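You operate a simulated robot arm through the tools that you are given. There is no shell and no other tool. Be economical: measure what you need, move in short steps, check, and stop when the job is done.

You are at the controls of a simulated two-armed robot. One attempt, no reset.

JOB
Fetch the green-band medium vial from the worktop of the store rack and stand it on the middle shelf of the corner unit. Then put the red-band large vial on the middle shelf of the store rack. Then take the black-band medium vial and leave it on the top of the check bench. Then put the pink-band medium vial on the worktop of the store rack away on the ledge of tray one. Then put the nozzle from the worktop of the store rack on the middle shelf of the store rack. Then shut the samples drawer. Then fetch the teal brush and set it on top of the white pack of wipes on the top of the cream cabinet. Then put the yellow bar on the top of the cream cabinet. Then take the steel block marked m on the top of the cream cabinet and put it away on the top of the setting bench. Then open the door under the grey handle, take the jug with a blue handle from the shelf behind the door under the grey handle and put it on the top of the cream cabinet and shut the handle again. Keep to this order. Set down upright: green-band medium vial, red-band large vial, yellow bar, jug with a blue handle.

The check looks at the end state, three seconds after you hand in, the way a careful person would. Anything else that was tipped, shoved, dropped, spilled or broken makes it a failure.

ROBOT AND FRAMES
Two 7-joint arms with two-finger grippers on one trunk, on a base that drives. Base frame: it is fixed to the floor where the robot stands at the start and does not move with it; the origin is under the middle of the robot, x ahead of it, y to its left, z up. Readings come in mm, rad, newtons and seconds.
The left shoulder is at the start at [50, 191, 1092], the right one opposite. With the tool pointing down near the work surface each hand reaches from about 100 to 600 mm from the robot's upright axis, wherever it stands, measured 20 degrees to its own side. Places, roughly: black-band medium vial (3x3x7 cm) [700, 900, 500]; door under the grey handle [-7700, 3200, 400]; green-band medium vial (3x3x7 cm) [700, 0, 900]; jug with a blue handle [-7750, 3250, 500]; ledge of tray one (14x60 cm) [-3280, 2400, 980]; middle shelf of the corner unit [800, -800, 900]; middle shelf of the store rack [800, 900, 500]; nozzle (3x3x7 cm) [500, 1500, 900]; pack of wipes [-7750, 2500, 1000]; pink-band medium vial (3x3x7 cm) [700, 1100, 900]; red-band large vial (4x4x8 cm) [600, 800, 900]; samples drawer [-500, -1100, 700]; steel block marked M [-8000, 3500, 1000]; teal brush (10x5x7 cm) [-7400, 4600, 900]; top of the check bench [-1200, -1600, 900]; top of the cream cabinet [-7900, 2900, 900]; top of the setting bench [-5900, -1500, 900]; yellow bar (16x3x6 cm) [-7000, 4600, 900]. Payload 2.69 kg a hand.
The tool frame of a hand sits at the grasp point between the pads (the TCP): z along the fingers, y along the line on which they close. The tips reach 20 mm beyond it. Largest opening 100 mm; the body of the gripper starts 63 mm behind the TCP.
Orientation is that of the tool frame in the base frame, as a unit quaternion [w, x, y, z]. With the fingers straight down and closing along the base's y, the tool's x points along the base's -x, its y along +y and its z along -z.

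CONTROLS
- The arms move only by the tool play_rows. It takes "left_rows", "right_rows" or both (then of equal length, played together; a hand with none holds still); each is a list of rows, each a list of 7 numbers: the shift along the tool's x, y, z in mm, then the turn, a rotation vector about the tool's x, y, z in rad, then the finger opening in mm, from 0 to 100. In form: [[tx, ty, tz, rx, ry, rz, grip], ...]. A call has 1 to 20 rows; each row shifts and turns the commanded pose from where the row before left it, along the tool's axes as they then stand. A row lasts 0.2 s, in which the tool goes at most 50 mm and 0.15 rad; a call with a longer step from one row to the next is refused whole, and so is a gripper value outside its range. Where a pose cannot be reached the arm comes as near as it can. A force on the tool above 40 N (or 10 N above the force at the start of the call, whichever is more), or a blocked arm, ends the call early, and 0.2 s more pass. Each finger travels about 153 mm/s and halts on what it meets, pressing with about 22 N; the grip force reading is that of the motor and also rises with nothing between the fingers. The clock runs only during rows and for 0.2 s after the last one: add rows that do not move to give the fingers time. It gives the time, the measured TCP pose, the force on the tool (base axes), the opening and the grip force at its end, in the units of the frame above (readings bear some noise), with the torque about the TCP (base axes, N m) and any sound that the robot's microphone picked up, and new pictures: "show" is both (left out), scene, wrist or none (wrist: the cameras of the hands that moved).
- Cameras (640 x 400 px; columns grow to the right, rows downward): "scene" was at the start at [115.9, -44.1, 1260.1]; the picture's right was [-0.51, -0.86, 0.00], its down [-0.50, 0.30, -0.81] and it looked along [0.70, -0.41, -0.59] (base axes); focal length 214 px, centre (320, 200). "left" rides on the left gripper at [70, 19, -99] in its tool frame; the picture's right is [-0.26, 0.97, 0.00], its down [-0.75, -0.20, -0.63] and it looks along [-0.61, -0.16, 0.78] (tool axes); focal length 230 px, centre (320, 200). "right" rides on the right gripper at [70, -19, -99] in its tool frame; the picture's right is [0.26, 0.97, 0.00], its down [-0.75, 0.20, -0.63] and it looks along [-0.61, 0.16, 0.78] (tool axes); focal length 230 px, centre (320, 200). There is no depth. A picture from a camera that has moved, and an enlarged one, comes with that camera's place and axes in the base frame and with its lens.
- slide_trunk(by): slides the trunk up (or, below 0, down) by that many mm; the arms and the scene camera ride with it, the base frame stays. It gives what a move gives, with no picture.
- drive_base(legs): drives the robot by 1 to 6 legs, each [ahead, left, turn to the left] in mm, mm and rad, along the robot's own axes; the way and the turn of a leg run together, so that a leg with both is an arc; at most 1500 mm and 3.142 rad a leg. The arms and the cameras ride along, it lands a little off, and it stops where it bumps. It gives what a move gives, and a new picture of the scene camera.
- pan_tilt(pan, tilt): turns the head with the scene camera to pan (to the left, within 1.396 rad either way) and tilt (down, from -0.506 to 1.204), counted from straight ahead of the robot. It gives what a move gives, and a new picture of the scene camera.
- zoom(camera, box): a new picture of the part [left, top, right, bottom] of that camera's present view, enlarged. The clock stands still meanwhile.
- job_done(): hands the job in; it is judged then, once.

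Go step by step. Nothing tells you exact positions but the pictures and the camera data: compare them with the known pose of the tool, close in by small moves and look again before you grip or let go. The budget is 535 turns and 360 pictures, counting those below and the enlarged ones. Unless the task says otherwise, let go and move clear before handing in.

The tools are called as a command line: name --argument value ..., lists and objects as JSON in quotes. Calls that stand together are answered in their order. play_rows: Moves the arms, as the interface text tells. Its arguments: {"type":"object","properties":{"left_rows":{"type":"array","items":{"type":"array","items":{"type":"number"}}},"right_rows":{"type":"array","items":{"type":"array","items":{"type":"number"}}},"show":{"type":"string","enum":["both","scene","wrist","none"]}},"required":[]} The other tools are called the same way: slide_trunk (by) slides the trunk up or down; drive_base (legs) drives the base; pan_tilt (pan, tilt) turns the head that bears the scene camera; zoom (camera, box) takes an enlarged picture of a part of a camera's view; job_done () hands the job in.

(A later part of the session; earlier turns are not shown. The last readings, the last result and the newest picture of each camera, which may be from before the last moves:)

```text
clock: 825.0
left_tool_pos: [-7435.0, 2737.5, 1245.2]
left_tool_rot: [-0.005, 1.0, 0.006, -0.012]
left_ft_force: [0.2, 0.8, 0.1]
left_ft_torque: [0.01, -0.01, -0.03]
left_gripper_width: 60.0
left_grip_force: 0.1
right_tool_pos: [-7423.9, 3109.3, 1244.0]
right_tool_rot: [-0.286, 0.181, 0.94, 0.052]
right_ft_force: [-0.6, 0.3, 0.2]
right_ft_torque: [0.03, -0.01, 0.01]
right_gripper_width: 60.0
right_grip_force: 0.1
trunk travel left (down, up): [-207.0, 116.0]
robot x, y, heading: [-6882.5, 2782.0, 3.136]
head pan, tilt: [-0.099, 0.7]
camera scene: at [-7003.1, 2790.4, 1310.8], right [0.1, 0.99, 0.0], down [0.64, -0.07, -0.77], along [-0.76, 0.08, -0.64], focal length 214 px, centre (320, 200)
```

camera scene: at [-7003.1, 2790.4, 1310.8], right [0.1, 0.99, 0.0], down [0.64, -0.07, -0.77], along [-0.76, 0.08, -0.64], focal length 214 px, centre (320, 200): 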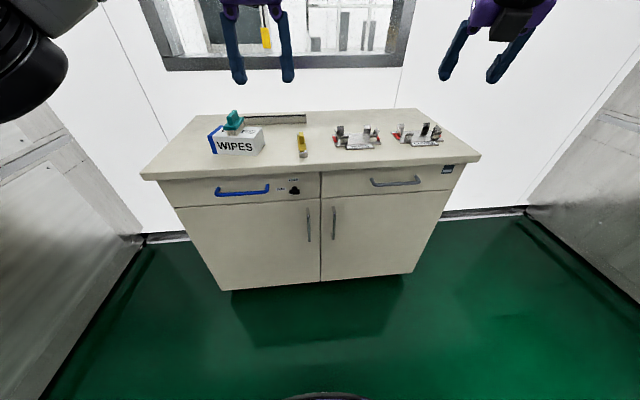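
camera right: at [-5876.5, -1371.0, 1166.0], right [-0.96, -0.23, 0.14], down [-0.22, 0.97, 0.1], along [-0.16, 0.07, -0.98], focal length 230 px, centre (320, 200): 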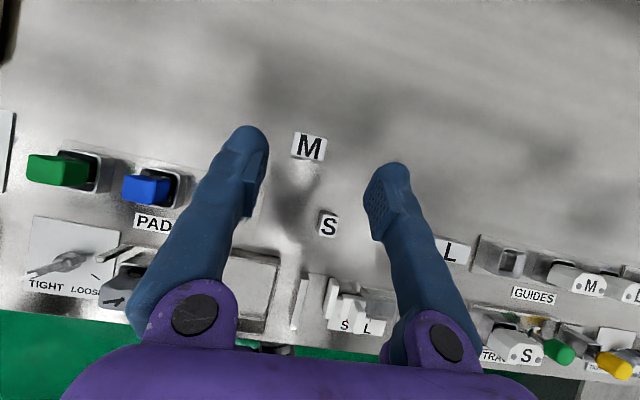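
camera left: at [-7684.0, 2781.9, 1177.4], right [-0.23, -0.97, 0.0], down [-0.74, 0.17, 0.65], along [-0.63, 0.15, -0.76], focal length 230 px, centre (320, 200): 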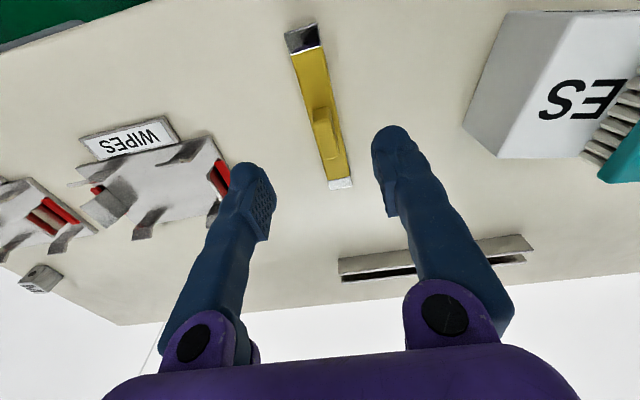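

Good view of the cabinet. The right door's handle is at about (-7656, 2917, z≈530–710). Lower the right hand to z≈670 pointing straight ahead.

slide_trunk --by -200

play_rows --right_rows '[[0, 0, 0, 0.067, 0, -0.1, 60], [0, 0, 0, 0.067, 0, -0.1, 60], [0, 0, 0, 0.067, 0, -0.1, 60], [-25.3, -7.4, 28, 0, 0, 0, 60], [-25.3, -7.4, 28, 0, 0, 0, 60], [-25.3, -7.4, 28, 0, 0, 0, 60], [-25.3, -7.4, 28, 0, 0, 0, 60], [-25.3, -7.4, 28, 0, 0, 0, 60], [-25.3, -7.4, 28, 0, 0, 0, 60], [-25.3, -7.4, 28, 0, 0, 0, 60], [-25.3, -7.4, 28, 0, 0, 0, 60], [-25.3, -7.4, 28, 0, 0, 0, 60], [-25.3, -7.4, 28, 0, 0, 0, 60], [0, 0, 0, 0, 0, 0, 60]]' --show "none"

```text
clock: 827.1
left_tool_pos: [-7434.8, 2737.0, 1044.1]
left_tool_rot: [-0.006, 1.0, 0.004, -0.013]
left_ft_force: [-0.9, 0.0, 0.3]
left_ft_torque: [0.02, 0.02, 0.01]
left_gripper_width: 59.8
left_grip_force: 0.0
right_tool_pos: [-7423.6, 3108.8, 1044.0]
right_tool_rot: [-0.286, 0.181, 0.939, 0.053]
right_ft_force: [-0.7, -0.4, -0.2]
right_ft_torque: [0.01, 0.0, -0.03]
right_gripper_width: 60.1
right_grip_force: 0.1
trunk travel left (down, up): [-7.0, 316.0]
robot x, y, heading: [-6881.8, 2782.1, 3.138]
head pan, tilt: [-0.099, 0.7]
```

```text
clock: 830.1
left_tool_pos: [-7434.4, 2736.3, 1045.3]
left_tool_rot: [-0.005, 1.0, 0.004, -0.012]
left_ft_force: [0.0, -0.2, -0.3]
left_ft_torque: [0.04, 0.04, -0.02]
left_gripper_width: 60.0
left_grip_force: 0.0
right_tool_pos: [-7372.2, 3031.7, 671.6]
right_tool_rot: [-0.292, 0.009, 0.956, 0.0]
right_ft_force: [-0.6, 0.4, -0.4]
right_ft_torque: [-0.02, -0.04, -0.03]
right_gripper_width: 59.8
right_grip_force: 0.0
trunk travel left (down, up): [-7.0, 316.0]
robot x, y, heading: [-6876.1, 2782.5, 3.136]
head pan, tilt: [-0.099, 0.7]
```

play_rows --left_rows '[[40, 0, 0, 0, 0, 0, 60], [40, 0, 0, 0, 0, 0, 60], [40, 0, 0, 0, 0, 0, 60], [40, 0, 0, 0, 0, 0, 60], [30, 0, 0, 0, 0, 0, 60]]' --show "none"

drive_base --legs '[[190, 115, 0.005]]'

zoom --camera "right" --box '[0, 0, 640, 400]'

```text
clock: 831.4
left_tool_pos: [-7242.4, 2739.6, 1040.3]
left_tool_rot: [-0.005, 1.0, 0.006, -0.012]
left_ft_force: [0.0, -0.3, 0.0]
left_ft_torque: [0.02, 0.02, 0.04]
left_gripper_width: 60.3
left_grip_force: 0.1
right_tool_pos: [-7372.7, 3031.4, 671.8]
right_tool_rot: [-0.292, 0.008, 0.957, 0.0]
right_ft_force: [1.1, 0.4, -0.2]
right_ft_torque: [-0.01, 0.01, 0.0]
right_gripper_width: 60.5
right_grip_force: 0.1
trunk travel left (down, up): [-7.0, 316.0]
robot x, y, heading: [-6877.0, 2780.5, 3.134]
head pan, tilt: [-0.099, 0.7]
```

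```text
clock: 833.0
left_tool_pos: [-7431.9, 2621.4, 1040.5]
left_tool_rot: [-0.005, 1.0, 0.008, -0.013]
left_ft_force: [0.4, -0.6, -0.3]
left_ft_torque: [-0.02, -0.01, -0.01]
left_gripper_width: 60.0
left_grip_force: 0.0
right_tool_pos: [-7561.6, 2913.9, 672.1]
right_tool_rot: [-0.292, 0.007, 0.956, 0.0]
right_ft_force: [0.1, -0.1, -0.4]
right_ft_torque: [0.01, 0.01, -0.01]
right_gripper_width: 59.7
right_grip_force: 0.1
trunk travel left (down, up): [-7.0, 316.0]
robot x, y, heading: [-7064.5, 2666.7, -3.135]
head pan, tilt: [-0.099, 0.7]
camera scene: at [-7191.6, 2673.8, 1110.7], right [0.1, 1.0, 0.0], down [0.64, -0.06, -0.76], along [-0.76, 0.07, -0.64], focal length 214 px, centre (320, 200)
```

scene: 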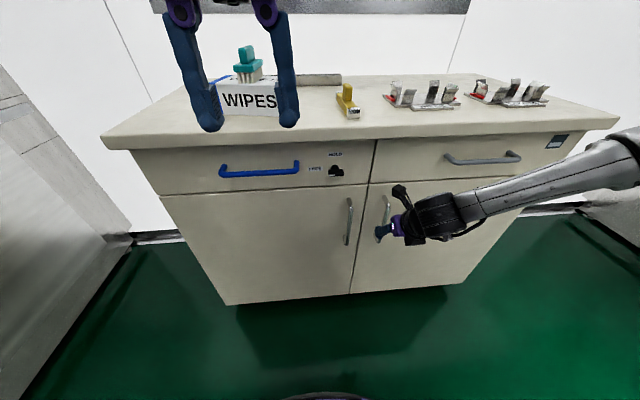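

```text
1.00 times, centred on (320, 200) of right (not enlarged: the box is as wide or as high as the picture)
camera zoom: at [-7564.9, 2894.8, 792.9], right [-0.2, 0.97, 0.14], down [0.98, 0.19, 0.1], along [0.07, 0.16, -0.98], focal length 230 px, centre (320, 200)
```

zoom: 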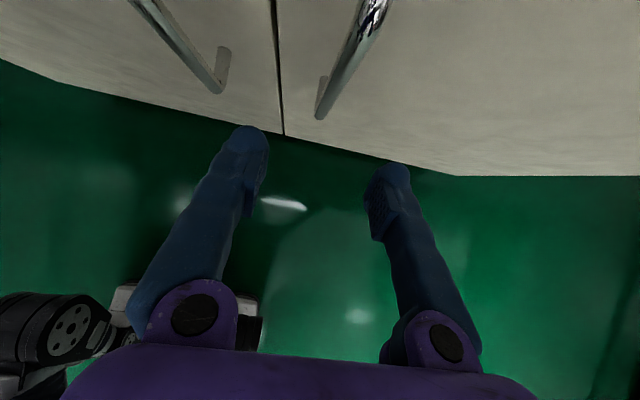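

Handle bar at (-7644, 2917). Advance 82 mm and close on it.

drive_base --legs '[[80, 0, 0]]'

play_rows --right_rows '[[0, 2, 0, 0, 0, 0, 40], [0, 0, 0, 0, 0, 0, 20], [0, 0, 0, 0, 0, 0, 5], [0, 0, 0, 0, 0, 0, 5]]' --show "wrist"

```text
clock: 834.1
left_tool_pos: [-7511.1, 2619.7, 1040.8]
left_tool_rot: [-0.005, 1.0, 0.007, -0.012]
left_ft_force: [-0.4, -0.6, 0.8]
left_ft_torque: [0.02, 0.02, 0.01]
left_gripper_width: 60.2
left_grip_force: 0.0
right_tool_pos: [-7640.7, 2913.0, 669.8]
right_tool_rot: [-0.291, 0.006, 0.957, -0.001]
right_ft_force: [-1.0, 0.1, 0.0]
right_ft_torque: [0.0, 0.0, 0.01]
right_gripper_width: 60.1
right_grip_force: 0.1
trunk travel left (down, up): [-7.0, 316.0]
robot x, y, heading: [-7149.1, 2664.0, -3.137]
head pan, tilt: [-0.099, 0.7]
camera scene: at [-7271.0, 2673.7, 1110.7], right [0.1, 1.0, 0.0], down [0.64, -0.06, -0.76], along [-0.76, 0.07, -0.64], focal length 214 px, centre (320, 200)
```

scene: 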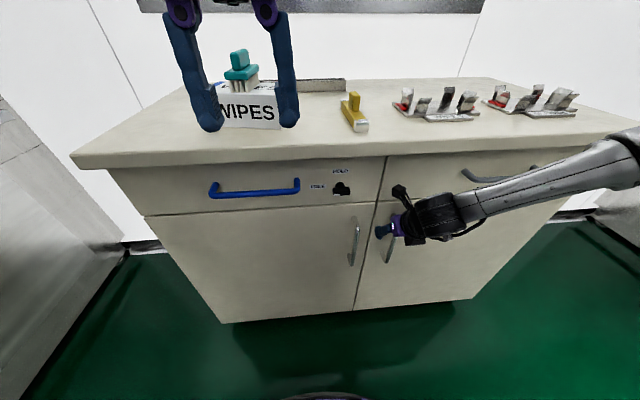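

```text
clock: 835.1
left_tool_pos: [-7511.0, 2621.7, 1040.5]
left_tool_rot: [-0.005, 1.0, 0.008, -0.012]
left_ft_force: [0.2, 0.1, -0.4]
left_ft_torque: [-0.01, -0.01, 0.0]
left_gripper_width: 59.8
left_grip_force: 0.0
right_tool_pos: [-7640.9, 2916.5, 670.4]
right_tool_rot: [-0.291, 0.007, 0.957, 0.002]
right_ft_force: [-1.3, 13.2, -0.8]
right_ft_torque: [0.21, -0.01, 0.05]
right_gripper_width: 12.6
right_grip_force: 39.2
trunk travel left (down, up): [-7.0, 316.0]
robot x, y, heading: [-7142.7, 2665.9, -3.14]
head pan, tilt: [-0.099, 0.7]
camera right: at [-7644.1, 2898.4, 792.3], right [-0.2, 0.97, 0.14], down [0.98, 0.19, 0.1], along [0.07, 0.16, -0.98], focal length 230 px, centre (320, 200)
```

right: 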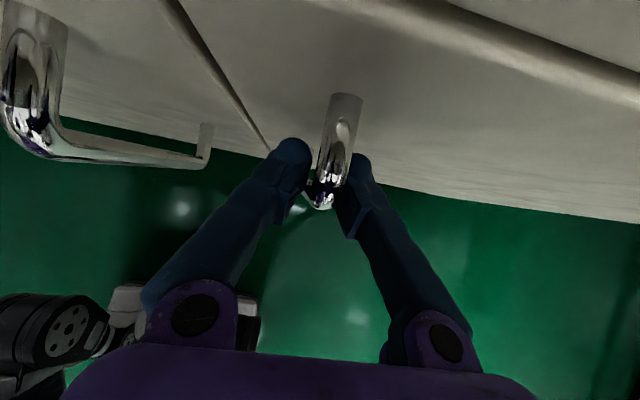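

Handle gripped (12.6 mm). Pull the door along its arc with base motion — first 30°.

drive_base --legs '[[-62, -9, 0], [-62, -17, 0], [-56, -25, 0], [-56, -32, 0]]'

zoom --camera "right" --box '[0, 0, 640, 400]'

```text
clock: 837.8
left_tool_pos: [-7275.9, 2704.4, 1040.8]
left_tool_rot: [-0.005, 1.0, 0.007, -0.012]
left_ft_force: [-0.3, -0.1, 0.9]
left_ft_torque: [0.0, -0.02, 0.0]
left_gripper_width: 60.2
left_grip_force: 0.0
right_tool_pos: [-7405.7, 2998.9, 671.2]
right_tool_rot: [-0.293, 0.004, 0.956, 0.0]
right_ft_force: [1.9, -4.0, -7.3]
right_ft_torque: [1.16, 0.58, 0.52]
right_gripper_width: 6.7
right_grip_force: 35.0
trunk travel left (down, up): [-7.0, 316.0]
robot x, y, heading: [-6909.8, 2749.4, -3.139]
head pan, tilt: [-0.099, 0.7]
camera scene: at [-7035.3, 2757.3, 1110.8], right [0.1, 1.0, 0.0], down [0.64, -0.06, -0.76], along [-0.76, 0.07, -0.64], focal length 214 px, centre (320, 200)
```

scene: 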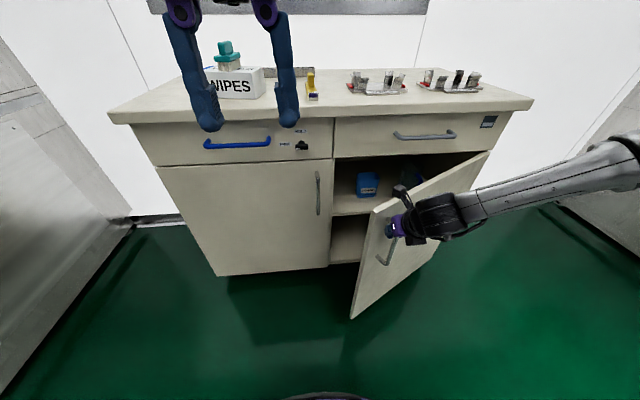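

```text
1.00 times, centred on (320, 200) of right (not enlarged: the box is as wide or as high as the picture)
camera zoom: at [-7408.6, 2979.9, 793.0], right [-0.21, 0.97, 0.14], down [0.98, 0.19, 0.1], along [0.07, 0.16, -0.98], focal length 230 px, centre (320, 200)
```

zoom: 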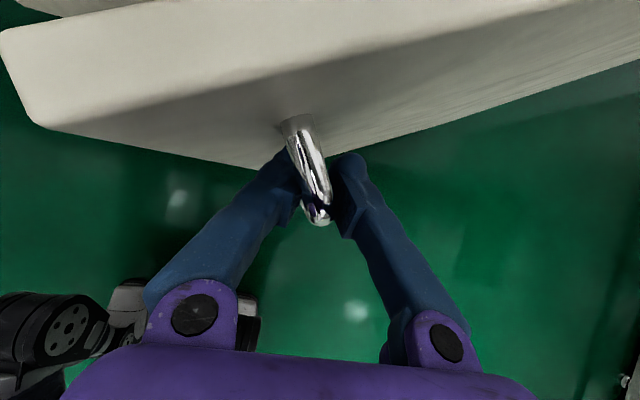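

Door is ~30° open; the grip is slipping toward the bar end. I'll release and push the door wider from inside with the left hand. First release, back off, raise the right hand and lower the left.

play_rows --right_rows '[[0, 0, 0, 0, 0, 0, 30], [0, 0, 0, 0, 0, 0, 55], [0, 0, 0, 0, 0, 0, 60], [0, 0, -25, 0, 0, 0, 60], [0, 0, -35, 0, 0, 0, 60]]' --show "none"

drive_base --legs '[[-150, 0, 0]]'

play_rows --right_rows '[[20, 0, -30, 0, 0, 0, 60], [20, 0, -30, 0, 0, 0, 60], [20, 0, -30, 0, 0, 0, 60], [20, 0, -30, 0, 0, 0, 60], [20, 0, -30, 0, 0, 0, 60], [20, 0, -30, 0, 0, 0, 60], [20, 0, -30, 0, 0, 0, 60], [20, 0, -30, 0, 0, 0, 60], [20, 0, -30, 0, 0, 0, 60], [20, 0, -30, 0, 0, 0, 60], [0, 0, 0, 0, 0, 0, 60], [0, 0, 0, 0, 0, 0, 60]]' --left_rows '[[0, 40, 0, 0, -0.15, 0, 20], [0, 40, 0, 0, -0.15, 0, 5], [0, 40, 0, 0, -0.15, 0, 5], [0, 20, 0, 0, -0.15, 0, 5], [21, 0, 30.6, 0, 0, 0, 5], [21, 0, 30.6, 0, 0, 0, 5], [21, 0, 30.6, 0, 0, 0, 5], [21, 0, 30.6, 0, 0, 0, 5], [21, 0, 30.6, 0, 0, 0, 5], [21, 0, 30.6, 0, 0, 0, 5], [21, 0, 30.6, 0, 0, 0, 5], [21, 0, 30.6, 0, 0, 0, 5]]' --show "none"

```text
clock: 839.0
left_tool_pos: [-7276.4, 2704.1, 1039.6]
left_tool_rot: [-0.005, 1.0, 0.008, -0.013]
left_ft_force: [-0.5, -0.1, -0.4]
left_ft_torque: [-0.04, 0.02, 0.0]
left_gripper_width: 60.3
left_grip_force: 0.0
right_tool_pos: [-7370.8, 2998.8, 723.0]
right_tool_rot: [-0.292, 0.004, 0.956, -0.001]
right_ft_force: [0.5, 0.3, -0.2]
right_ft_torque: [-0.01, 0.04, -0.01]
right_gripper_width: 59.7
right_grip_force: 0.1
trunk travel left (down, up): [-7.0, 316.0]
robot x, y, heading: [-6912.4, 2751.0, -3.137]
head pan, tilt: [-0.099, 0.7]
```

```text
clock: 840.4
left_tool_pos: [-7126.0, 2703.6, 1040.6]
left_tool_rot: [-0.005, 1.0, 0.008, -0.012]
left_ft_force: [1.3, 0.4, 0.3]
left_ft_torque: [0.01, -0.02, -0.03]
left_gripper_width: 60.1
left_grip_force: 0.3
right_tool_pos: [-7221.4, 2998.5, 721.7]
right_tool_rot: [-0.293, 0.004, 0.956, 0.001]
right_ft_force: [0.1, 0.1, -0.2]
right_ft_torque: [-0.04, -0.01, 0.04]
right_gripper_width: 60.2
right_grip_force: 0.0
trunk travel left (down, up): [-7.0, 316.0]
robot x, y, heading: [-6763.1, 2751.4, -3.138]
head pan, tilt: [-0.099, 0.7]
camera scene: at [-6885.7, 2757.7, 1110.9], right [0.09, 1.0, 0.0], down [0.64, -0.06, -0.77], along [-0.76, 0.07, -0.64], focal length 214 px, centre (320, 200)
```

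scene: 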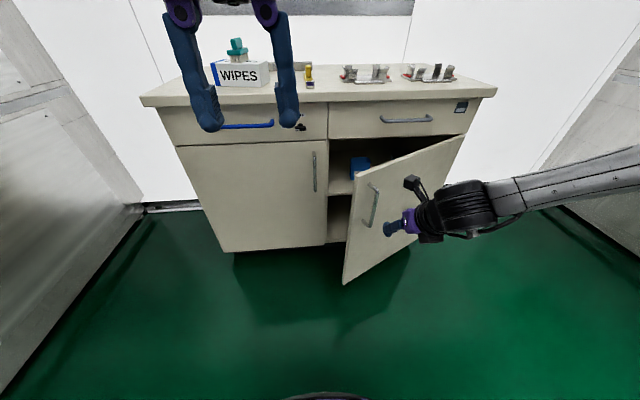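

```text
clock: 843.0
left_tool_pos: [-7153.5, 2575.3, 749.3]
left_tool_rot: [-0.002, 0.952, 0.009, -0.307]
left_ft_force: [0.3, -0.7, 0.4]
left_ft_torque: [0.01, 0.0, 0.02]
left_gripper_width: 5.0
left_grip_force: 0.0
left hand out of reach, approached as far as the arm can: row 9, 10
right_tool_pos: [-7220.8, 2999.7, 1082.2]
right_tool_rot: [-0.293, 0.004, 0.956, 0.001]
right_ft_force: [-0.6, 0.4, -0.4]
right_ft_torque: [0.0, 0.01, 0.02]
right_gripper_width: 60.0
right_grip_force: 0.1
trunk travel left (down, up): [-7.0, 316.0]
robot x, y, heading: [-6758.8, 2746.3, -3.132]
head pan, tilt: [-0.099, 0.7]
```

Lower the left hand to z≈640, then sweep it behind the door edge and push the door open with base moves.

play_rows --left_rows '[[9, 0, 38, 0, 0, 0, 5], [9, 0, 38, 0, 0, 0, 5], [9, 0, 38, 0, 0, 0, 5], [0, 0, 0, 0, 0, 0, 5]]' --show "none"

drive_base --legs '[[100, -285, 0], [200, 0, 0]]'

```text
clock: 844.0
left_tool_pos: [-7196.4, 2575.0, 640.2]
left_tool_rot: [-0.003, 0.952, 0.009, -0.307]
left_ft_force: [-0.1, 0.0, 0.2]
left_ft_torque: [0.0, 0.01, -0.01]
left_gripper_width: 5.3
left_grip_force: 0.1
right_tool_pos: [-7221.1, 3000.1, 1082.0]
right_tool_rot: [-0.291, 0.003, 0.957, 0.0]
right_ft_force: [-0.5, 0.9, -1.1]
right_ft_torque: [0.02, 0.01, 0.03]
right_gripper_width: 60.1
right_grip_force: 0.0
trunk travel left (down, up): [-7.0, 316.0]
robot x, y, heading: [-6760.5, 2750.6, -3.136]
head pan, tilt: [-0.099, 0.7]
```

```text
clock: 848.3
left_tool_pos: [-7497.0, 2856.1, 641.5]
left_tool_rot: [-0.002, 0.952, 0.01, -0.306]
left_ft_force: [-0.1, 0.4, -0.2]
left_ft_torque: [0.04, 0.0, -0.01]
left_gripper_width: 4.9
left_grip_force: 0.1
right_tool_pos: [-7523.3, 3280.7, 1081.7]
right_tool_rot: [-0.292, 0.003, 0.956, 0.0]
right_ft_force: [0.0, -0.2, 0.2]
right_ft_torque: [-0.02, 0.03, -0.01]
right_gripper_width: 59.9
right_grip_force: 0.0
trunk travel left (down, up): [-7.0, 316.0]
robot x, y, heading: [-7060.4, 3029.3, -3.138]
head pan, tilt: [-0.099, 0.7]
camera scene: at [-7187.8, 3039.0, 1110.7], right [0.09, 1.0, 0.0], down [0.64, -0.06, -0.76], along [-0.76, 0.07, -0.64], focal length 214 px, centre (320, 200)
```

scene: 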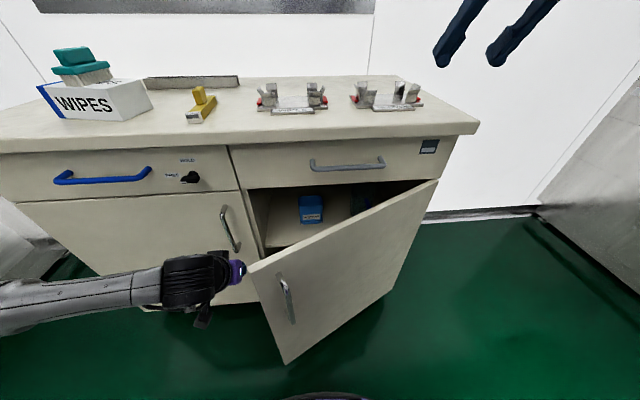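

Hand is behind the door edge. Push the door open along the arc.

drive_base --legs '[[0, -80, 0], [-60, -90, 0], [-85, -85, 0], [-70, -95, 0], [-50, -105, 0]]'

```text
clock: 849.2
left_tool_pos: [-7498.3, 2872.0, 641.3]
left_tool_rot: [0.004, 0.952, 0.012, -0.305]
left_ft_force: [0.5, 0.3, -0.6]
left_ft_torque: [-0.03, -0.04, 0.01]
left_gripper_width: 4.7
left_grip_force: 0.1
right_tool_pos: [-7523.0, 3301.0, 1082.4]
right_tool_rot: [-0.292, 0.004, 0.956, 0.0]
right_ft_force: [-0.1, 0.4, 0.1]
right_ft_torque: [0.02, -0.01, -0.03]
right_gripper_width: 60.0
right_grip_force: 0.1
trunk travel left (down, up): [-7.0, 316.0]
robot x, y, heading: [-7062.9, 3050.9, -3.137]
head pan, tilt: [-0.099, 0.7]
stopped in leg 1: the force on the tool passed its limit at 73 N (the readings are from after the stop); the commanded pose is now the measured one
camera scene: at [-7188.0, 3059.1, 1110.8], right [0.09, 1.0, 0.0], down [0.64, -0.06, -0.76], along [-0.76, 0.07, -0.64], focal length 214 px, centre (320, 200)
```

scene: 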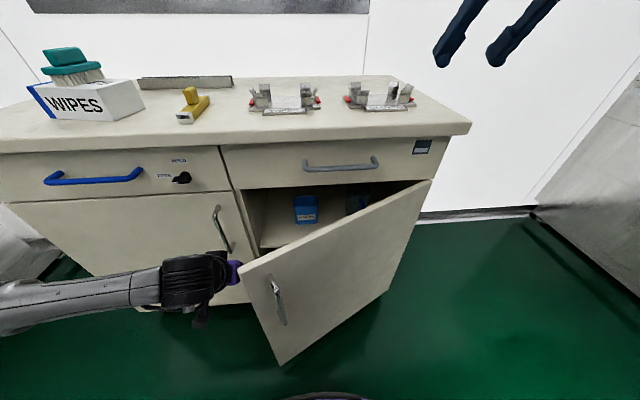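

The wrist is jamming on the door edge. Instead, raise the left hand and hook the fingertips over the door's top edge from inside.

drive_base --legs '[[0, 35, 0]]'

play_rows --left_rows '[[-20.5, 0, -28.4, 0, 0, 0, 5], [-20.5, 0, -28.4, 0, 0, 0, 5], [-20.5, 0, -28.4, 0, 0, 0, 5], [-20.5, 0, -28.4, 0, 0, 0, 5], [-9, 0, -12.5, 0, 0, 0, 5], [0, 0, 0, 0, 0, 0, 5]]' --show "none"

drive_base --legs '[[0, -198, 0]]'

```text
clock: 850.2
left_tool_pos: [-7496.7, 2837.5, 639.7]
left_tool_rot: [0.005, 0.952, 0.012, -0.305]
left_ft_force: [-0.8, -0.4, -0.9]
left_ft_torque: [0.01, -0.01, -0.01]
left_gripper_width: 5.0
left_grip_force: 0.1
right_tool_pos: [-7523.7, 3265.2, 1082.5]
right_tool_rot: [-0.292, 0.004, 0.956, -0.001]
right_ft_force: [-0.1, -0.6, -0.6]
right_ft_torque: [0.02, -0.02, -0.03]
right_gripper_width: 60.0
right_grip_force: 0.1
trunk travel left (down, up): [-7.0, 316.0]
robot x, y, heading: [-7063.8, 3017.6, -3.133]
head pan, tilt: [-0.099, 0.7]
camera scene: at [-7187.6, 3024.1, 1110.8], right [0.09, 1.0, 0.0], down [0.64, -0.06, -0.76], along [-0.76, 0.07, -0.64], focal length 214 px, centre (320, 200)
```

scene: 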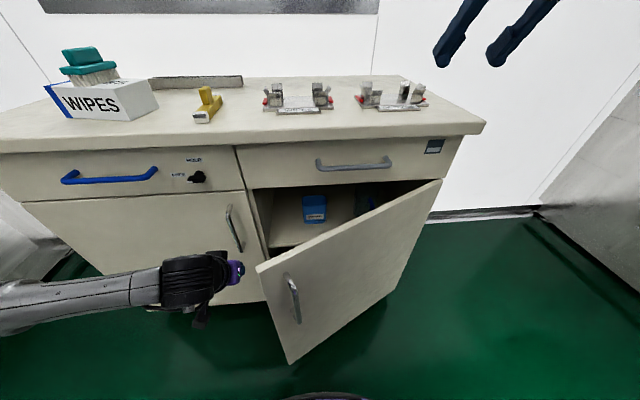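

```text
clock: 851.6
left_tool_pos: [-7498.4, 2837.2, 797.0]
left_tool_rot: [0.005, 0.952, 0.012, -0.305]
left_ft_force: [0.0, 0.8, -0.7]
left_ft_torque: [-0.02, -0.02, -0.01]
left_gripper_width: 4.9
left_grip_force: 0.0
right_tool_pos: [-7522.4, 3265.4, 1081.4]
right_tool_rot: [-0.292, 0.003, 0.956, -0.001]
right_ft_force: [-0.4, 0.1, 0.3]
right_ft_torque: [0.0, 0.02, -0.03]
right_gripper_width: 60.1
right_grip_force: 0.1
trunk travel left (down, up): [-7.0, 316.0]
robot x, y, heading: [-7065.9, 3016.7, -3.134]
head pan, tilt: [-0.099, 0.7]
```

```text
clock: 854.0
left_tool_pos: [-7499.9, 3037.1, 797.1]
left_tool_rot: [0.004, 0.952, 0.011, -0.305]
left_ft_force: [-1.2, -0.4, 0.1]
left_ft_torque: [0.02, 0.02, -0.01]
left_gripper_width: 5.2
left_grip_force: 0.1
right_tool_pos: [-7525.2, 3465.5, 1081.5]
right_tool_rot: [-0.293, 0.004, 0.956, 0.0]
right_ft_force: [-0.1, -0.5, 0.3]
right_ft_torque: [0.0, 0.01, 0.01]
right_gripper_width: 60.1
right_grip_force: 0.1
trunk travel left (down, up): [-7.0, 316.0]
robot x, y, heading: [-7061.3, 3215.6, -3.134]
head pan, tilt: [-0.099, 0.7]
camera scene: at [-7188.9, 3223.9, 1110.8], right [0.09, 1.0, 0.0], down [0.64, -0.06, -0.76], along [-0.76, 0.07, -0.64], focal length 214 px, centre (320, 200)
```

scene: 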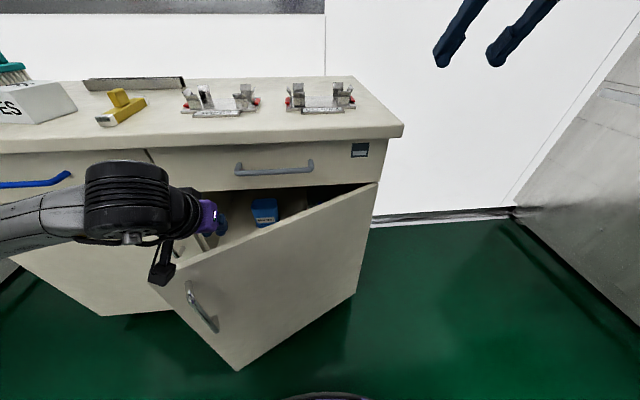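

play_rows --left_rows '[[14.6, 0, 20.3, 0, 0, 0, 5], [14.6, 0, 20.3, 0, 0, 0, 5], [0, 0, 0, 0, 0, 0, 5]]' --show "none"

drive_base --legs '[[-96, -55, 0], [-76, -80, 0], [-53, -100, 0]]'

```text
clock: 854.6
left_tool_pos: [-7504.8, 3038.2, 763.5]
left_tool_rot: [0.0, 0.946, 0.013, -0.323]
left_ft_force: [1.0, -2.0, 14.8]
left_ft_torque: [0.11, -0.02, -0.2]
left_gripper_width: 1.4
left_grip_force: 0.0
right_tool_pos: [-7525.3, 3465.2, 1083.2]
right_tool_rot: [-0.292, 0.004, 0.956, 0.0]
right_ft_force: [-0.5, 0.4, -0.1]
right_ft_torque: [-0.03, -0.04, 0.0]
right_gripper_width: 60.0
right_grip_force: 0.1
trunk travel left (down, up): [-7.0, 316.0]
robot x, y, heading: [-7066.2, 3215.9, -3.133]
head pan, tilt: [-0.099, 0.7]
stopped in row 3 (left hand): the force on the tool passed its limit at 56 N (the readings are from after the stop); the commanded pose is now the measured one
```

```text
clock: 857.9
left_tool_pos: [-7281.4, 3272.6, 761.4]
left_tool_rot: [0.0, 0.946, 0.012, -0.323]
left_ft_force: [-10.5, -5.0, 26.3]
left_ft_torque: [0.09, 0.19, 0.02]
left_gripper_width: 0.3
left_grip_force: 0.0
right_tool_pos: [-7300.4, 3700.6, 1081.6]
right_tool_rot: [-0.292, 0.004, 0.956, 0.0]
right_ft_force: [0.3, -0.2, -0.2]
right_ft_torque: [-0.02, -0.01, -0.01]
right_gripper_width: 59.9
right_grip_force: 0.0
trunk travel left (down, up): [-7.0, 316.0]
robot x, y, heading: [-6838.3, 3449.6, -3.134]
head pan, tilt: [-0.099, 0.7]
camera scene: at [-6963.9, 3459.4, 1110.9], right [0.09, 1.0, 0.0], down [0.64, -0.06, -0.77], along [-0.76, 0.07, -0.64], focal length 214 px, centre (320, 200)
```

scene: 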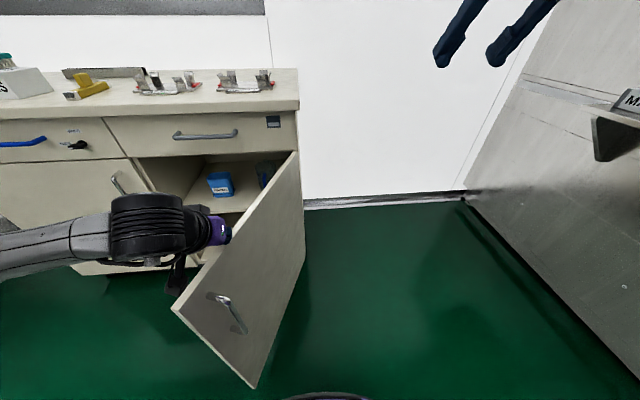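

The door has swung to ~65°. Continue to push it to about 90°.

drive_base --legs '[[-30, -80, 0], [0, -80, 0]]'

```text
clock: 860.3
left_tool_pos: [-7252.4, 3434.1, 761.2]
left_tool_rot: [0.001, 0.947, 0.013, -0.322]
left_ft_force: [0.3, 1.2, -0.2]
left_ft_torque: [0.02, -0.01, 0.0]
left_gripper_width: 5.1
left_grip_force: 0.0
right_tool_pos: [-7271.1, 3861.8, 1080.8]
right_tool_rot: [-0.292, 0.004, 0.956, 0.0]
right_ft_force: [0.7, -0.4, -0.6]
right_ft_torque: [-0.02, 0.0, 0.01]
right_gripper_width: 60.2
right_grip_force: 0.0
trunk travel left (down, up): [-7.0, 316.0]
robot x, y, heading: [-6811.9, 3611.6, -3.135]
head pan, tilt: [-0.099, 0.7]
camera scene: at [-6935.9, 3619.8, 1110.8], right [0.09, 1.0, 0.0], down [0.64, -0.06, -0.76], along [-0.76, 0.07, -0.64], focal length 214 px, centre (320, 200)
```

scene: 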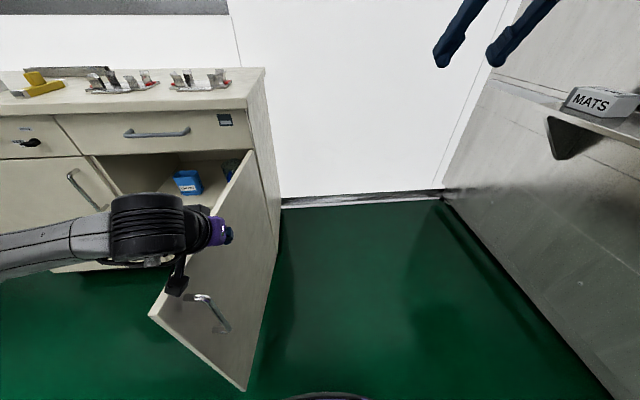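

Door is at roughly 80°. Lift the hand off and move in front of the opening to look inside.

play_rows --left_rows '[[-20.5, 0, -28.4, 0, 0, 0, 5], [-20.5, 0, -28.4, 0, 0, 0, 5], [-10, 0, -14, 0, 0, 0, 60]]' --show "none"

drive_base --legs '[[-60, 0, 0], [0, 530, 0]]'

zoom --camera "scene" --box '[220, 120, 480, 290]'

```text
clock: 861.1
left_tool_pos: [-7249.9, 3433.3, 847.4]
left_tool_rot: [0.001, 0.946, 0.013, -0.322]
left_ft_force: [0.5, 0.6, -0.3]
left_ft_torque: [-0.02, 0.01, -0.03]
left_gripper_width: 59.7
left_grip_force: 0.2
right_tool_pos: [-7272.3, 3862.1, 1082.3]
right_tool_rot: [-0.292, 0.003, 0.956, -0.001]
right_ft_force: [0.1, 0.2, -0.6]
right_ft_torque: [0.0, 0.02, 0.0]
right_gripper_width: 60.1
right_grip_force: 0.0
trunk travel left (down, up): [-7.0, 316.0]
robot x, y, heading: [-6813.8, 3611.2, -3.141]
head pan, tilt: [-0.099, 0.7]
```

```text
clock: 866.8
left_tool_pos: [-7186.9, 2904.3, 847.2]
left_tool_rot: [0.0, 0.946, 0.011, -0.323]
left_ft_force: [0.3, 0.3, 0.7]
left_ft_torque: [0.02, 0.0, -0.03]
left_gripper_width: 60.1
left_grip_force: 0.1
right_tool_pos: [-7208.8, 3333.6, 1082.1]
right_tool_rot: [-0.292, 0.004, 0.956, -0.001]
right_ft_force: [1.2, 0.2, -0.1]
right_ft_torque: [0.05, 0.03, -0.01]
right_gripper_width: 59.8
right_grip_force: 0.1
trunk travel left (down, up): [-7.0, 316.0]
robot x, y, heading: [-6750.3, 3083.0, -3.137]
head pan, tilt: [-0.099, 0.7]
camera scene: at [-6873.6, 3090.5, 1110.8], right [0.1, 1.0, 0.0], down [0.64, -0.06, -0.76], along [-0.76, 0.07, -0.64], focal length 214 px, centre (320, 200)
```

scene: 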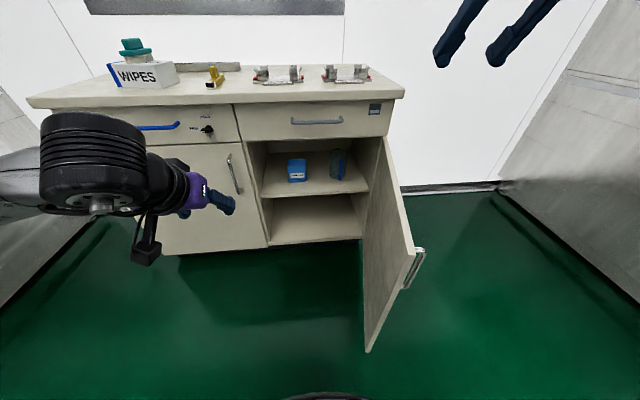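

```text
2.35 times, centred on (350, 205) of scene
camera zoom: at [-6873.6, 3090.5, 1110.8], right [0.1, 1.0, 0.0], down [0.64, -0.06, -0.76], along [-0.76, 0.07, -0.64], focal length 505 px, centre (249, 188)
```

zoom: 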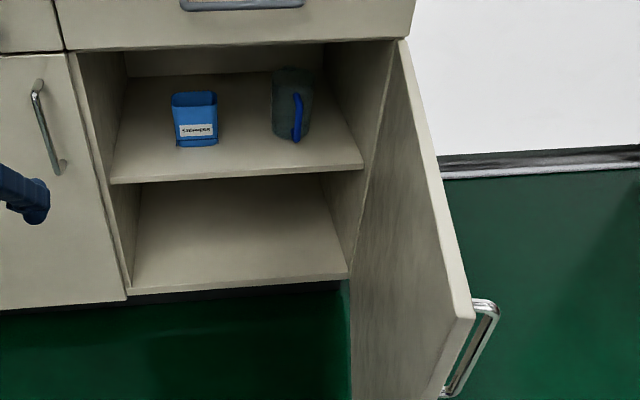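

The jug (glass, blue handle toward me) stands at about (-7783, 3271) on the shelf (z≈475). The open door blocks the left arm, so I'll use the right hand, lowered and extended outward.

play_rows --right_rows '[[-23.9, 10, 32.5, 0, 0, 0, 60], [-23.9, 10, 32.5, 0, 0, 0, 60], [-23.9, 10, 32.5, 0, 0, 0, 60], [-23.9, 10, 32.5, 0, 0, 0, 60], [-23.9, 10, 32.5, 0, 0, 0, 60], [-23.9, 10, 32.5, 0, 0, 0, 60], [-23.9, 10, 32.5, 0, 0, 0, 60], [-23.9, 10, 32.5, 0, 0, 0, 60], [-23.9, 10, 32.5, 0, 0, 0, 60], [-23.9, 10, 32.5, 0, 0, 0, 60], [-23.9, 10, 32.5, 0, 0, 0, 60], [-19.6, 0, 29, 0, 0, 0, 60], [0, 0, 0, 0, 0, 0, 60]]' --show "none"

```text
clock: 869.6
left_tool_pos: [-7187.7, 2905.5, 847.4]
left_tool_rot: [-0.001, 0.947, 0.012, -0.322]
left_ft_force: [-0.5, 0.4, -0.2]
left_ft_torque: [-0.01, 0.01, -0.01]
left_gripper_width: 60.2
left_grip_force: 0.0
right_tool_pos: [-7189.6, 3441.4, 602.6]
right_tool_rot: [-0.292, 0.006, 0.956, 0.001]
right_ft_force: [0.7, 0.3, -0.1]
right_ft_torque: [-0.03, -0.02, 0.04]
right_gripper_width: 59.9
right_grip_force: 0.1
trunk travel left (down, up): [-7.0, 316.0]
robot x, y, heading: [-6749.2, 3080.4, -3.138]
head pan, tilt: [-0.099, 0.7]
```

The hand came down on the outer side of the door, so raise it, shift left and lower again inside.

play_rows --right_rows '[[20, 0, -30, 0, 0, 0, 60], [20, 0, -30, 0, 0, 0, 60], [20, 0, -30, 0, 0, 0, 60], [20, 0, -30, 0, 0, 0, 60], [20, 0, -30, 0, 0, 0, 60], [20, 0, -30, 0, 0, 0, 60], [10, 0, -15, 0, 0, 0, 60]]' --show "none"

drive_base --legs '[[0, 245, 0]]'

play_rows --right_rows '[[-20, 0, 30, 0, 0, 0, 60], [-20, 0, 30, 0, 0, 0, 60], [-20, 0, 30, 0, 0, 0, 60], [-20, 0, 30, 0, 0, 0, 60], [-20, 0, 30, 0, 0, 0, 60], [-20, 0, 30, 0, 0, 0, 60], [-10, 0, 15, 0, 0, 0, 60]]' --show "none"

```text
clock: 871.2
left_tool_pos: [-7188.4, 2905.3, 847.4]
left_tool_rot: [-0.001, 0.947, 0.011, -0.322]
left_ft_force: [0.4, 0.2, 0.1]
left_ft_torque: [-0.03, -0.03, -0.01]
left_gripper_width: 59.9
left_grip_force: 0.1
right_tool_pos: [-7186.9, 3443.1, 838.0]
right_tool_rot: [-0.292, 0.005, 0.957, 0.0]
right_ft_force: [-0.4, -0.2, -0.1]
right_ft_torque: [-0.03, 0.0, 0.02]
right_gripper_width: 59.9
right_grip_force: 0.1
trunk travel left (down, up): [-7.0, 316.0]
robot x, y, heading: [-6748.2, 3084.4, -3.143]
head pan, tilt: [-0.099, 0.7]
```

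```text
clock: 873.9
left_tool_pos: [-7187.5, 2662.9, 846.8]
left_tool_rot: [0.0, 0.947, 0.012, -0.322]
left_ft_force: [-0.8, -0.9, -0.1]
left_ft_torque: [0.01, 0.01, -0.01]
left_gripper_width: 59.7
left_grip_force: 0.1
right_tool_pos: [-7186.7, 3200.3, 839.5]
right_tool_rot: [-0.292, 0.005, 0.956, 0.0]
right_ft_force: [-0.3, -1.1, 1.0]
right_ft_torque: [0.0, 0.03, -0.01]
right_gripper_width: 60.1
right_grip_force: 0.0
trunk travel left (down, up): [-7.0, 316.0]
robot x, y, heading: [-6749.7, 2838.1, -3.14]
head pan, tilt: [-0.099, 0.7]
camera scene: at [-6872.7, 2847.5, 1110.8], right [0.1, 1.0, 0.0], down [0.64, -0.06, -0.76], along [-0.76, 0.07, -0.64], focal length 214 px, centre (320, 200)
```

scene: 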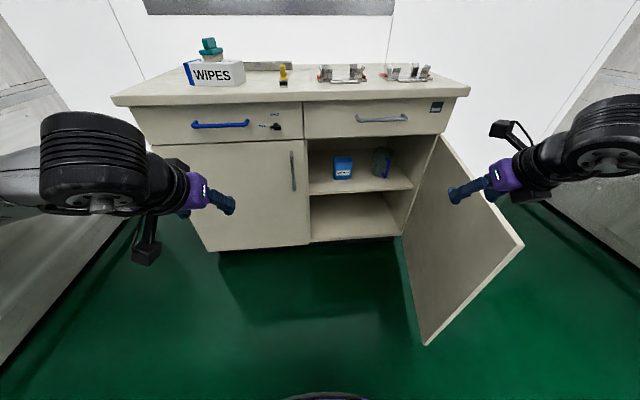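

```text
clock: 875.5
left_tool_pos: [-7187.9, 2662.2, 846.7]
left_tool_rot: [0.0, 0.947, 0.011, -0.322]
left_ft_force: [0.9, -0.3, -0.1]
left_ft_torque: [0.02, 0.0, -0.01]
left_gripper_width: 59.9
left_grip_force: 0.1
right_tool_pos: [-7188.6, 3199.1, 604.2]
right_tool_rot: [-0.293, 0.004, 0.956, -0.001]
right_ft_force: [-0.5, 0.8, -0.1]
right_ft_torque: [0.02, -0.01, -0.02]
right_gripper_width: 59.9
right_grip_force: 0.1
trunk travel left (down, up): [-7.0, 316.0]
robot x, y, heading: [-6746.8, 2836.3, -3.14]
head pan, tilt: [-0.099, 0.7]
```

Now inside. Raise and retract the left hand, then drive the right hand into the opening.

play_rows --left_rows '[[-20.5, 0, -28.4, 0, 0, 0, 60], [-20.5, 0, -28.4, 0, 0, 0, 60], [-20.5, 0, -28.4, 0, 0, 0, 60], [-20.5, 0, -28.4, 0, 0, 0, 60], [-20.5, 0, -28.4, 0, 0, 0, 60], [-20.5, 0, -28.4, 0, 0, 0, 60], [-20.5, 0, -28.4, 0, 0, 0, 60], [-20.5, 0, -28.4, 0, 0, 0, 60], [24.4, 0, -17.5, 0, 0, 0, 60], [24.4, 0, -17.5, 0, 0, 0, 60], [24.4, 0, -17.5, 0, 0, 0, 60]]' --show "none"

drive_base --legs '[[400, 0, 0], [0, -60, 0]]'

zoom --camera "right" --box '[0, 0, 640, 400]'

```text
clock: 877.9
left_tool_pos: [-7088.0, 2663.6, 1125.7]
left_tool_rot: [0.0, 0.947, 0.011, -0.322]
left_ft_force: [-0.5, 0.6, 0.1]
left_ft_torque: [0.0, -0.04, 0.01]
left_gripper_width: 60.2
left_grip_force: 0.0
right_tool_pos: [-7188.8, 3200.3, 604.1]
right_tool_rot: [-0.292, 0.005, 0.957, 0.0]
right_ft_force: [0.0, -0.1, 0.8]
right_ft_torque: [0.02, 0.0, -0.01]
right_gripper_width: 60.1
right_grip_force: 0.1
trunk travel left (down, up): [-7.0, 316.0]
robot x, y, heading: [-6747.1, 2839.7, -3.138]
head pan, tilt: [-0.099, 0.7]
```

```text
clock: 881.2
left_tool_pos: [-7493.0, 2721.5, 1124.6]
left_tool_rot: [0.0, 0.947, 0.013, -0.322]
left_ft_force: [0.2, -0.1, 0.1]
left_ft_torque: [0.02, 0.01, 0.02]
left_gripper_width: 59.8
left_grip_force: 0.0
right_tool_pos: [-7592.5, 3257.2, 604.4]
right_tool_rot: [-0.292, 0.004, 0.956, 0.0]
right_ft_force: [-0.4, -0.5, 1.1]
right_ft_torque: [0.0, 0.01, 0.02]
right_gripper_width: 59.9
right_grip_force: 0.1
trunk travel left (down, up): [-7.0, 316.0]
robot x, y, heading: [-7148.6, 2897.8, -3.136]
head pan, tilt: [-0.099, 0.7]
camera scene: at [-7277.1, 2905.4, 1110.8], right [0.09, 1.0, 0.0], down [0.64, -0.06, -0.76], along [-0.76, 0.07, -0.64], focal length 214 px, centre (320, 200)
```

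scene: 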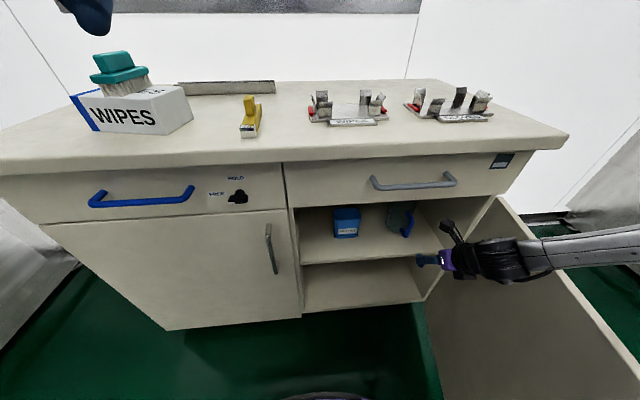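

```text
1.00 times, centred on (320, 200) of right (not enlarged: the box is as wide or as high as the picture)
camera zoom: at [-7596.6, 3238.2, 725.4], right [-0.21, 0.97, 0.14], down [0.98, 0.19, 0.1], along [0.07, 0.16, -0.98], focal length 230 px, centre (320, 200)
```

zoom: 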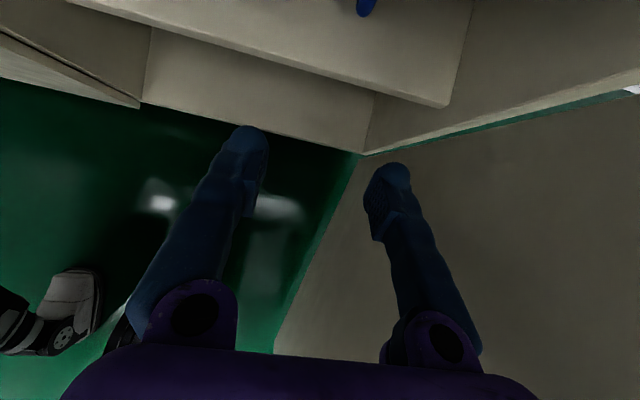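

Triangulating three views, the jug handle is at about (-7800, 3282, z≈480–580). Extend the right hand outward, lower to z≈562 and line up.

play_rows --right_rows '[[0, 30, 0, 0, 0, 0, 60], [-6, 30, 9, 0, 0, 0, 60], [-9, 0, 13, 0, 0, 0, 60], [-9, 0, 13, 0, 0, 0, 60], [0, 0, 0, 0, 0, 0, 60]]' --show "none"

```text
clock: 882.4
left_tool_pos: [-7492.4, 2720.5, 1125.0]
left_tool_rot: [0.0, 0.947, 0.012, -0.322]
left_ft_force: [0.9, 0.0, -0.3]
left_ft_torque: [0.03, 0.02, 0.02]
left_gripper_width: 59.9
left_grip_force: 0.0
right_tool_pos: [-7592.3, 3319.1, 567.3]
right_tool_rot: [-0.292, 0.003, 0.957, -0.001]
right_ft_force: [-0.5, 0.4, 0.7]
right_ft_torque: [-0.01, -0.02, 0.0]
right_gripper_width: 59.9
right_grip_force: 0.1
right hand out of reach, approached as far as the arm can: row 4
trunk travel left (down, up): [-7.0, 316.0]
robot x, y, heading: [-7156.4, 2895.2, -3.136]
head pan, tilt: [-0.099, 0.7]
```

drive_base --legs '[[0, 37, 0], [135, 0, 0]]'

zoom --camera "right" --box '[0, 0, 640, 400]'

```text
clock: 884.4
left_tool_pos: [-7627.3, 2682.3, 1124.7]
left_tool_rot: [-0.001, 0.947, 0.012, -0.322]
left_ft_force: [-0.4, 0.3, 0.2]
left_ft_torque: [0.02, -0.01, -0.01]
left_gripper_width: 60.0
left_grip_force: 0.1
right_tool_pos: [-7727.0, 3281.4, 566.4]
right_tool_rot: [-0.291, 0.004, 0.957, 0.0]
right_ft_force: [0.1, -1.1, 0.3]
right_ft_torque: [0.0, 0.01, 0.0]
right_gripper_width: 60.0
right_grip_force: 0.1
trunk travel left (down, up): [-7.0, 316.0]
robot x, y, heading: [-7287.2, 2860.8, -3.136]
head pan, tilt: [-0.099, 0.7]
camera scene: at [-7411.4, 2867.4, 1110.7], right [0.09, 1.0, 0.0], down [0.64, -0.06, -0.76], along [-0.76, 0.07, -0.64], focal length 214 px, centre (320, 200)
```

scene: 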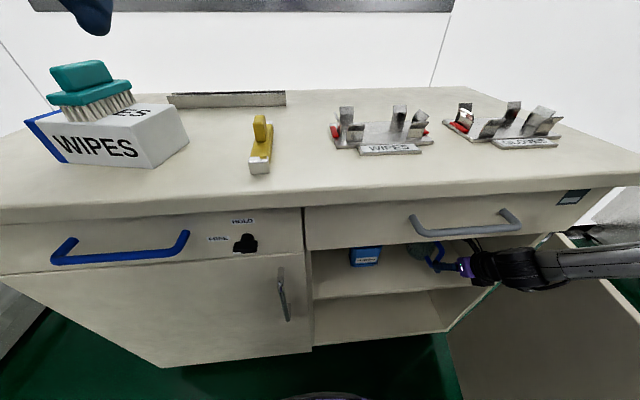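

```text
1.00 times, centred on (320, 200) of right (not enlarged: the box is as wide or as high as the picture)
camera zoom: at [-7729.9, 3261.9, 688.4], right [-0.21, 0.97, 0.14], down [0.98, 0.19, 0.1], along [0.07, 0.16, -0.98], focal length 230 px, centre (320, 200)
```

zoom: 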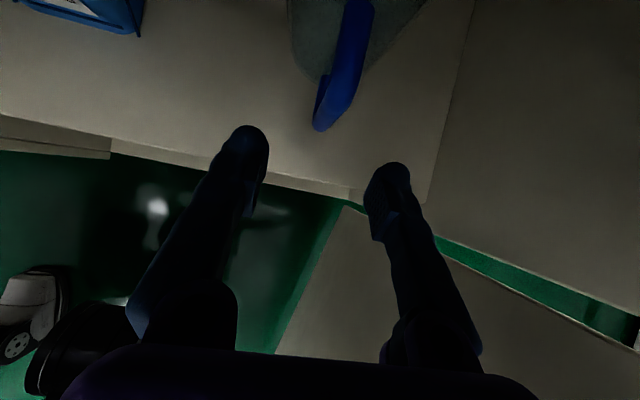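

Handle at about (-7787, 3279). Advance the hand 58 mm onto it.

play_rows --right_rows '[[24, -1, 16.3, 0, 0, 0, 50], [24, -1, 16.3, 0, 0, 0, 50], [0, 0, 0, 0, 0, 0, 50]]' --show "wrist"

```text
clock: 885.4
left_tool_pos: [-7628.6, 2685.8, 1122.8]
left_tool_rot: [0.0, 0.947, 0.01, -0.322]
left_ft_force: [-0.8, -0.4, -0.6]
left_ft_torque: [0.0, -0.02, -0.04]
left_gripper_width: 59.8
left_grip_force: 0.0
right_tool_pos: [-7753.9, 3282.8, 552.1]
right_tool_rot: [-0.264, 0.009, 0.965, -0.001]
right_ft_force: [-0.6, 1.1, -0.2]
right_ft_torque: [0.04, 0.0, -0.01]
right_gripper_width: 49.9
right_grip_force: 0.1
right hand out of reach, approached as far as the arm can: row 2
trunk travel left (down, up): [-7.0, 316.0]
robot x, y, heading: [-7283.6, 2860.3, 3.139]
head pan, tilt: [-0.099, 0.7]
stopped in row 3 (right hand): the arm was blocked; the commanded pose is now the measured one
camera right: at [-7764.3, 3265.4, 673.9], right [-0.21, 0.97, 0.12], down [0.97, 0.19, 0.16], along [0.13, 0.15, -0.98], focal length 230 px, centre (320, 200)
```

right: 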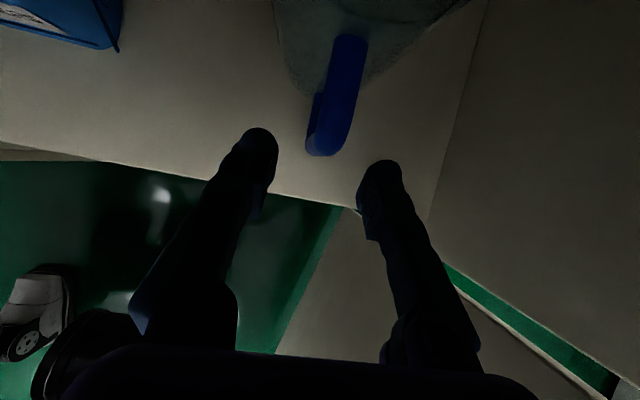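

The arm is blocked (elbow at the cabinet's front edge). I'll back out and re-form the right arm by swinging it out sideways first, as worked for the black vial.

drive_base --legs '[[-700, 0, 0]]'

play_rows --right_rows '[[-29.3, 7.8, -23.1, 0, 0, 0, 60], [-29.3, 7.8, -23.1, 0, 0, 0, 60], [-29.3, 7.8, -23.1, 0, 0, 0, 60], [-29.3, 7.8, -23.1, 0, 0, 0, 60], [-29.3, 7.8, -23.1, 0, 0, 0, 60], [-29.3, 7.8, -23.1, 0, 0, 0, 60], [-29.3, 7.8, -23.1, 0, 0, 0, 60], [-29.3, 7.8, -23.1, 0, 0, 0, 60], [-29.3, 7.8, -23.1, 0, 0, 0, 60], [-29.3, 7.8, -23.1, 0, 0, 0, 60], [0, 0, 0, -0.061, 0, 0.103, 60], [0, 0, 0, -0.061, 0, 0.103, 60], [0, 0, 0, -0.061, 0, 0.103, 60], [0, 0, 0, -0.061, 0, 0.103, 60], [0, 0, 0, -0.061, 0, 0.103, 60]]' --show "none"

```text
clock: 889.2
left_tool_pos: [-6924.8, 2685.0, 1124.7]
left_tool_rot: [-0.001, 0.946, 0.01, -0.323]
left_ft_force: [-0.2, 0.4, 0.2]
left_ft_torque: [0.04, 0.04, 0.01]
left_gripper_width: 60.0
left_grip_force: 0.0
right_tool_pos: [-7057.2, 3282.3, 556.6]
right_tool_rot: [-0.267, 0.008, 0.964, -0.002]
right_ft_force: [0.4, 0.1, 0.1]
right_ft_torque: [0.0, -0.01, 0.01]
right_gripper_width: 50.1
right_grip_force: 0.0
trunk travel left (down, up): [-7.0, 316.0]
robot x, y, heading: [-6584.4, 2862.3, -3.135]
head pan, tilt: [-0.099, 0.7]
camera scene: at [-6708.5, 2868.6, 1110.8], right [0.1, 1.0, 0.0], down [0.64, -0.06, -0.77], along [-0.76, 0.07, -0.64], focal length 214 px, centre (320, 200)
```

scene: 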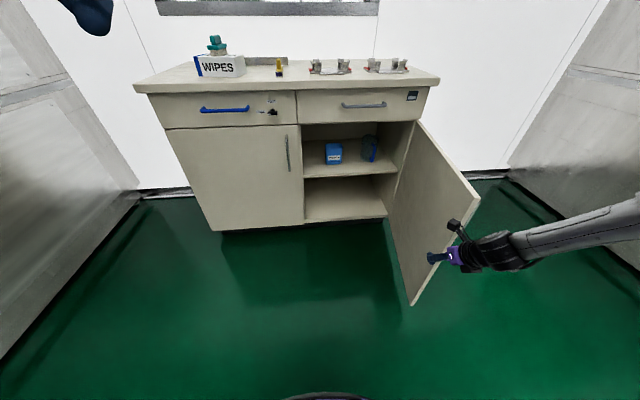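

```text
clock: 892.4
left_tool_pos: [-6925.2, 2684.5, 1124.0]
left_tool_rot: [-0.001, 0.947, 0.01, -0.322]
left_ft_force: [0.6, -0.1, -0.2]
left_ft_torque: [0.03, -0.02, 0.01]
left_gripper_width: 60.0
left_grip_force: 0.1
right_tool_pos: [-6686.0, 3355.9, 602.1]
right_tool_rot: [-0.255, 0.293, 0.918, 0.076]
right_ft_force: [0.6, -0.2, 0.8]
right_ft_torque: [0.0, 0.03, 0.01]
right_gripper_width: 60.0
right_grip_force: 0.1
trunk travel left (down, up): [-7.0, 316.0]
robot x, y, heading: [-6583.2, 2860.5, -3.139]
head pan, tilt: [-0.099, 0.7]
```

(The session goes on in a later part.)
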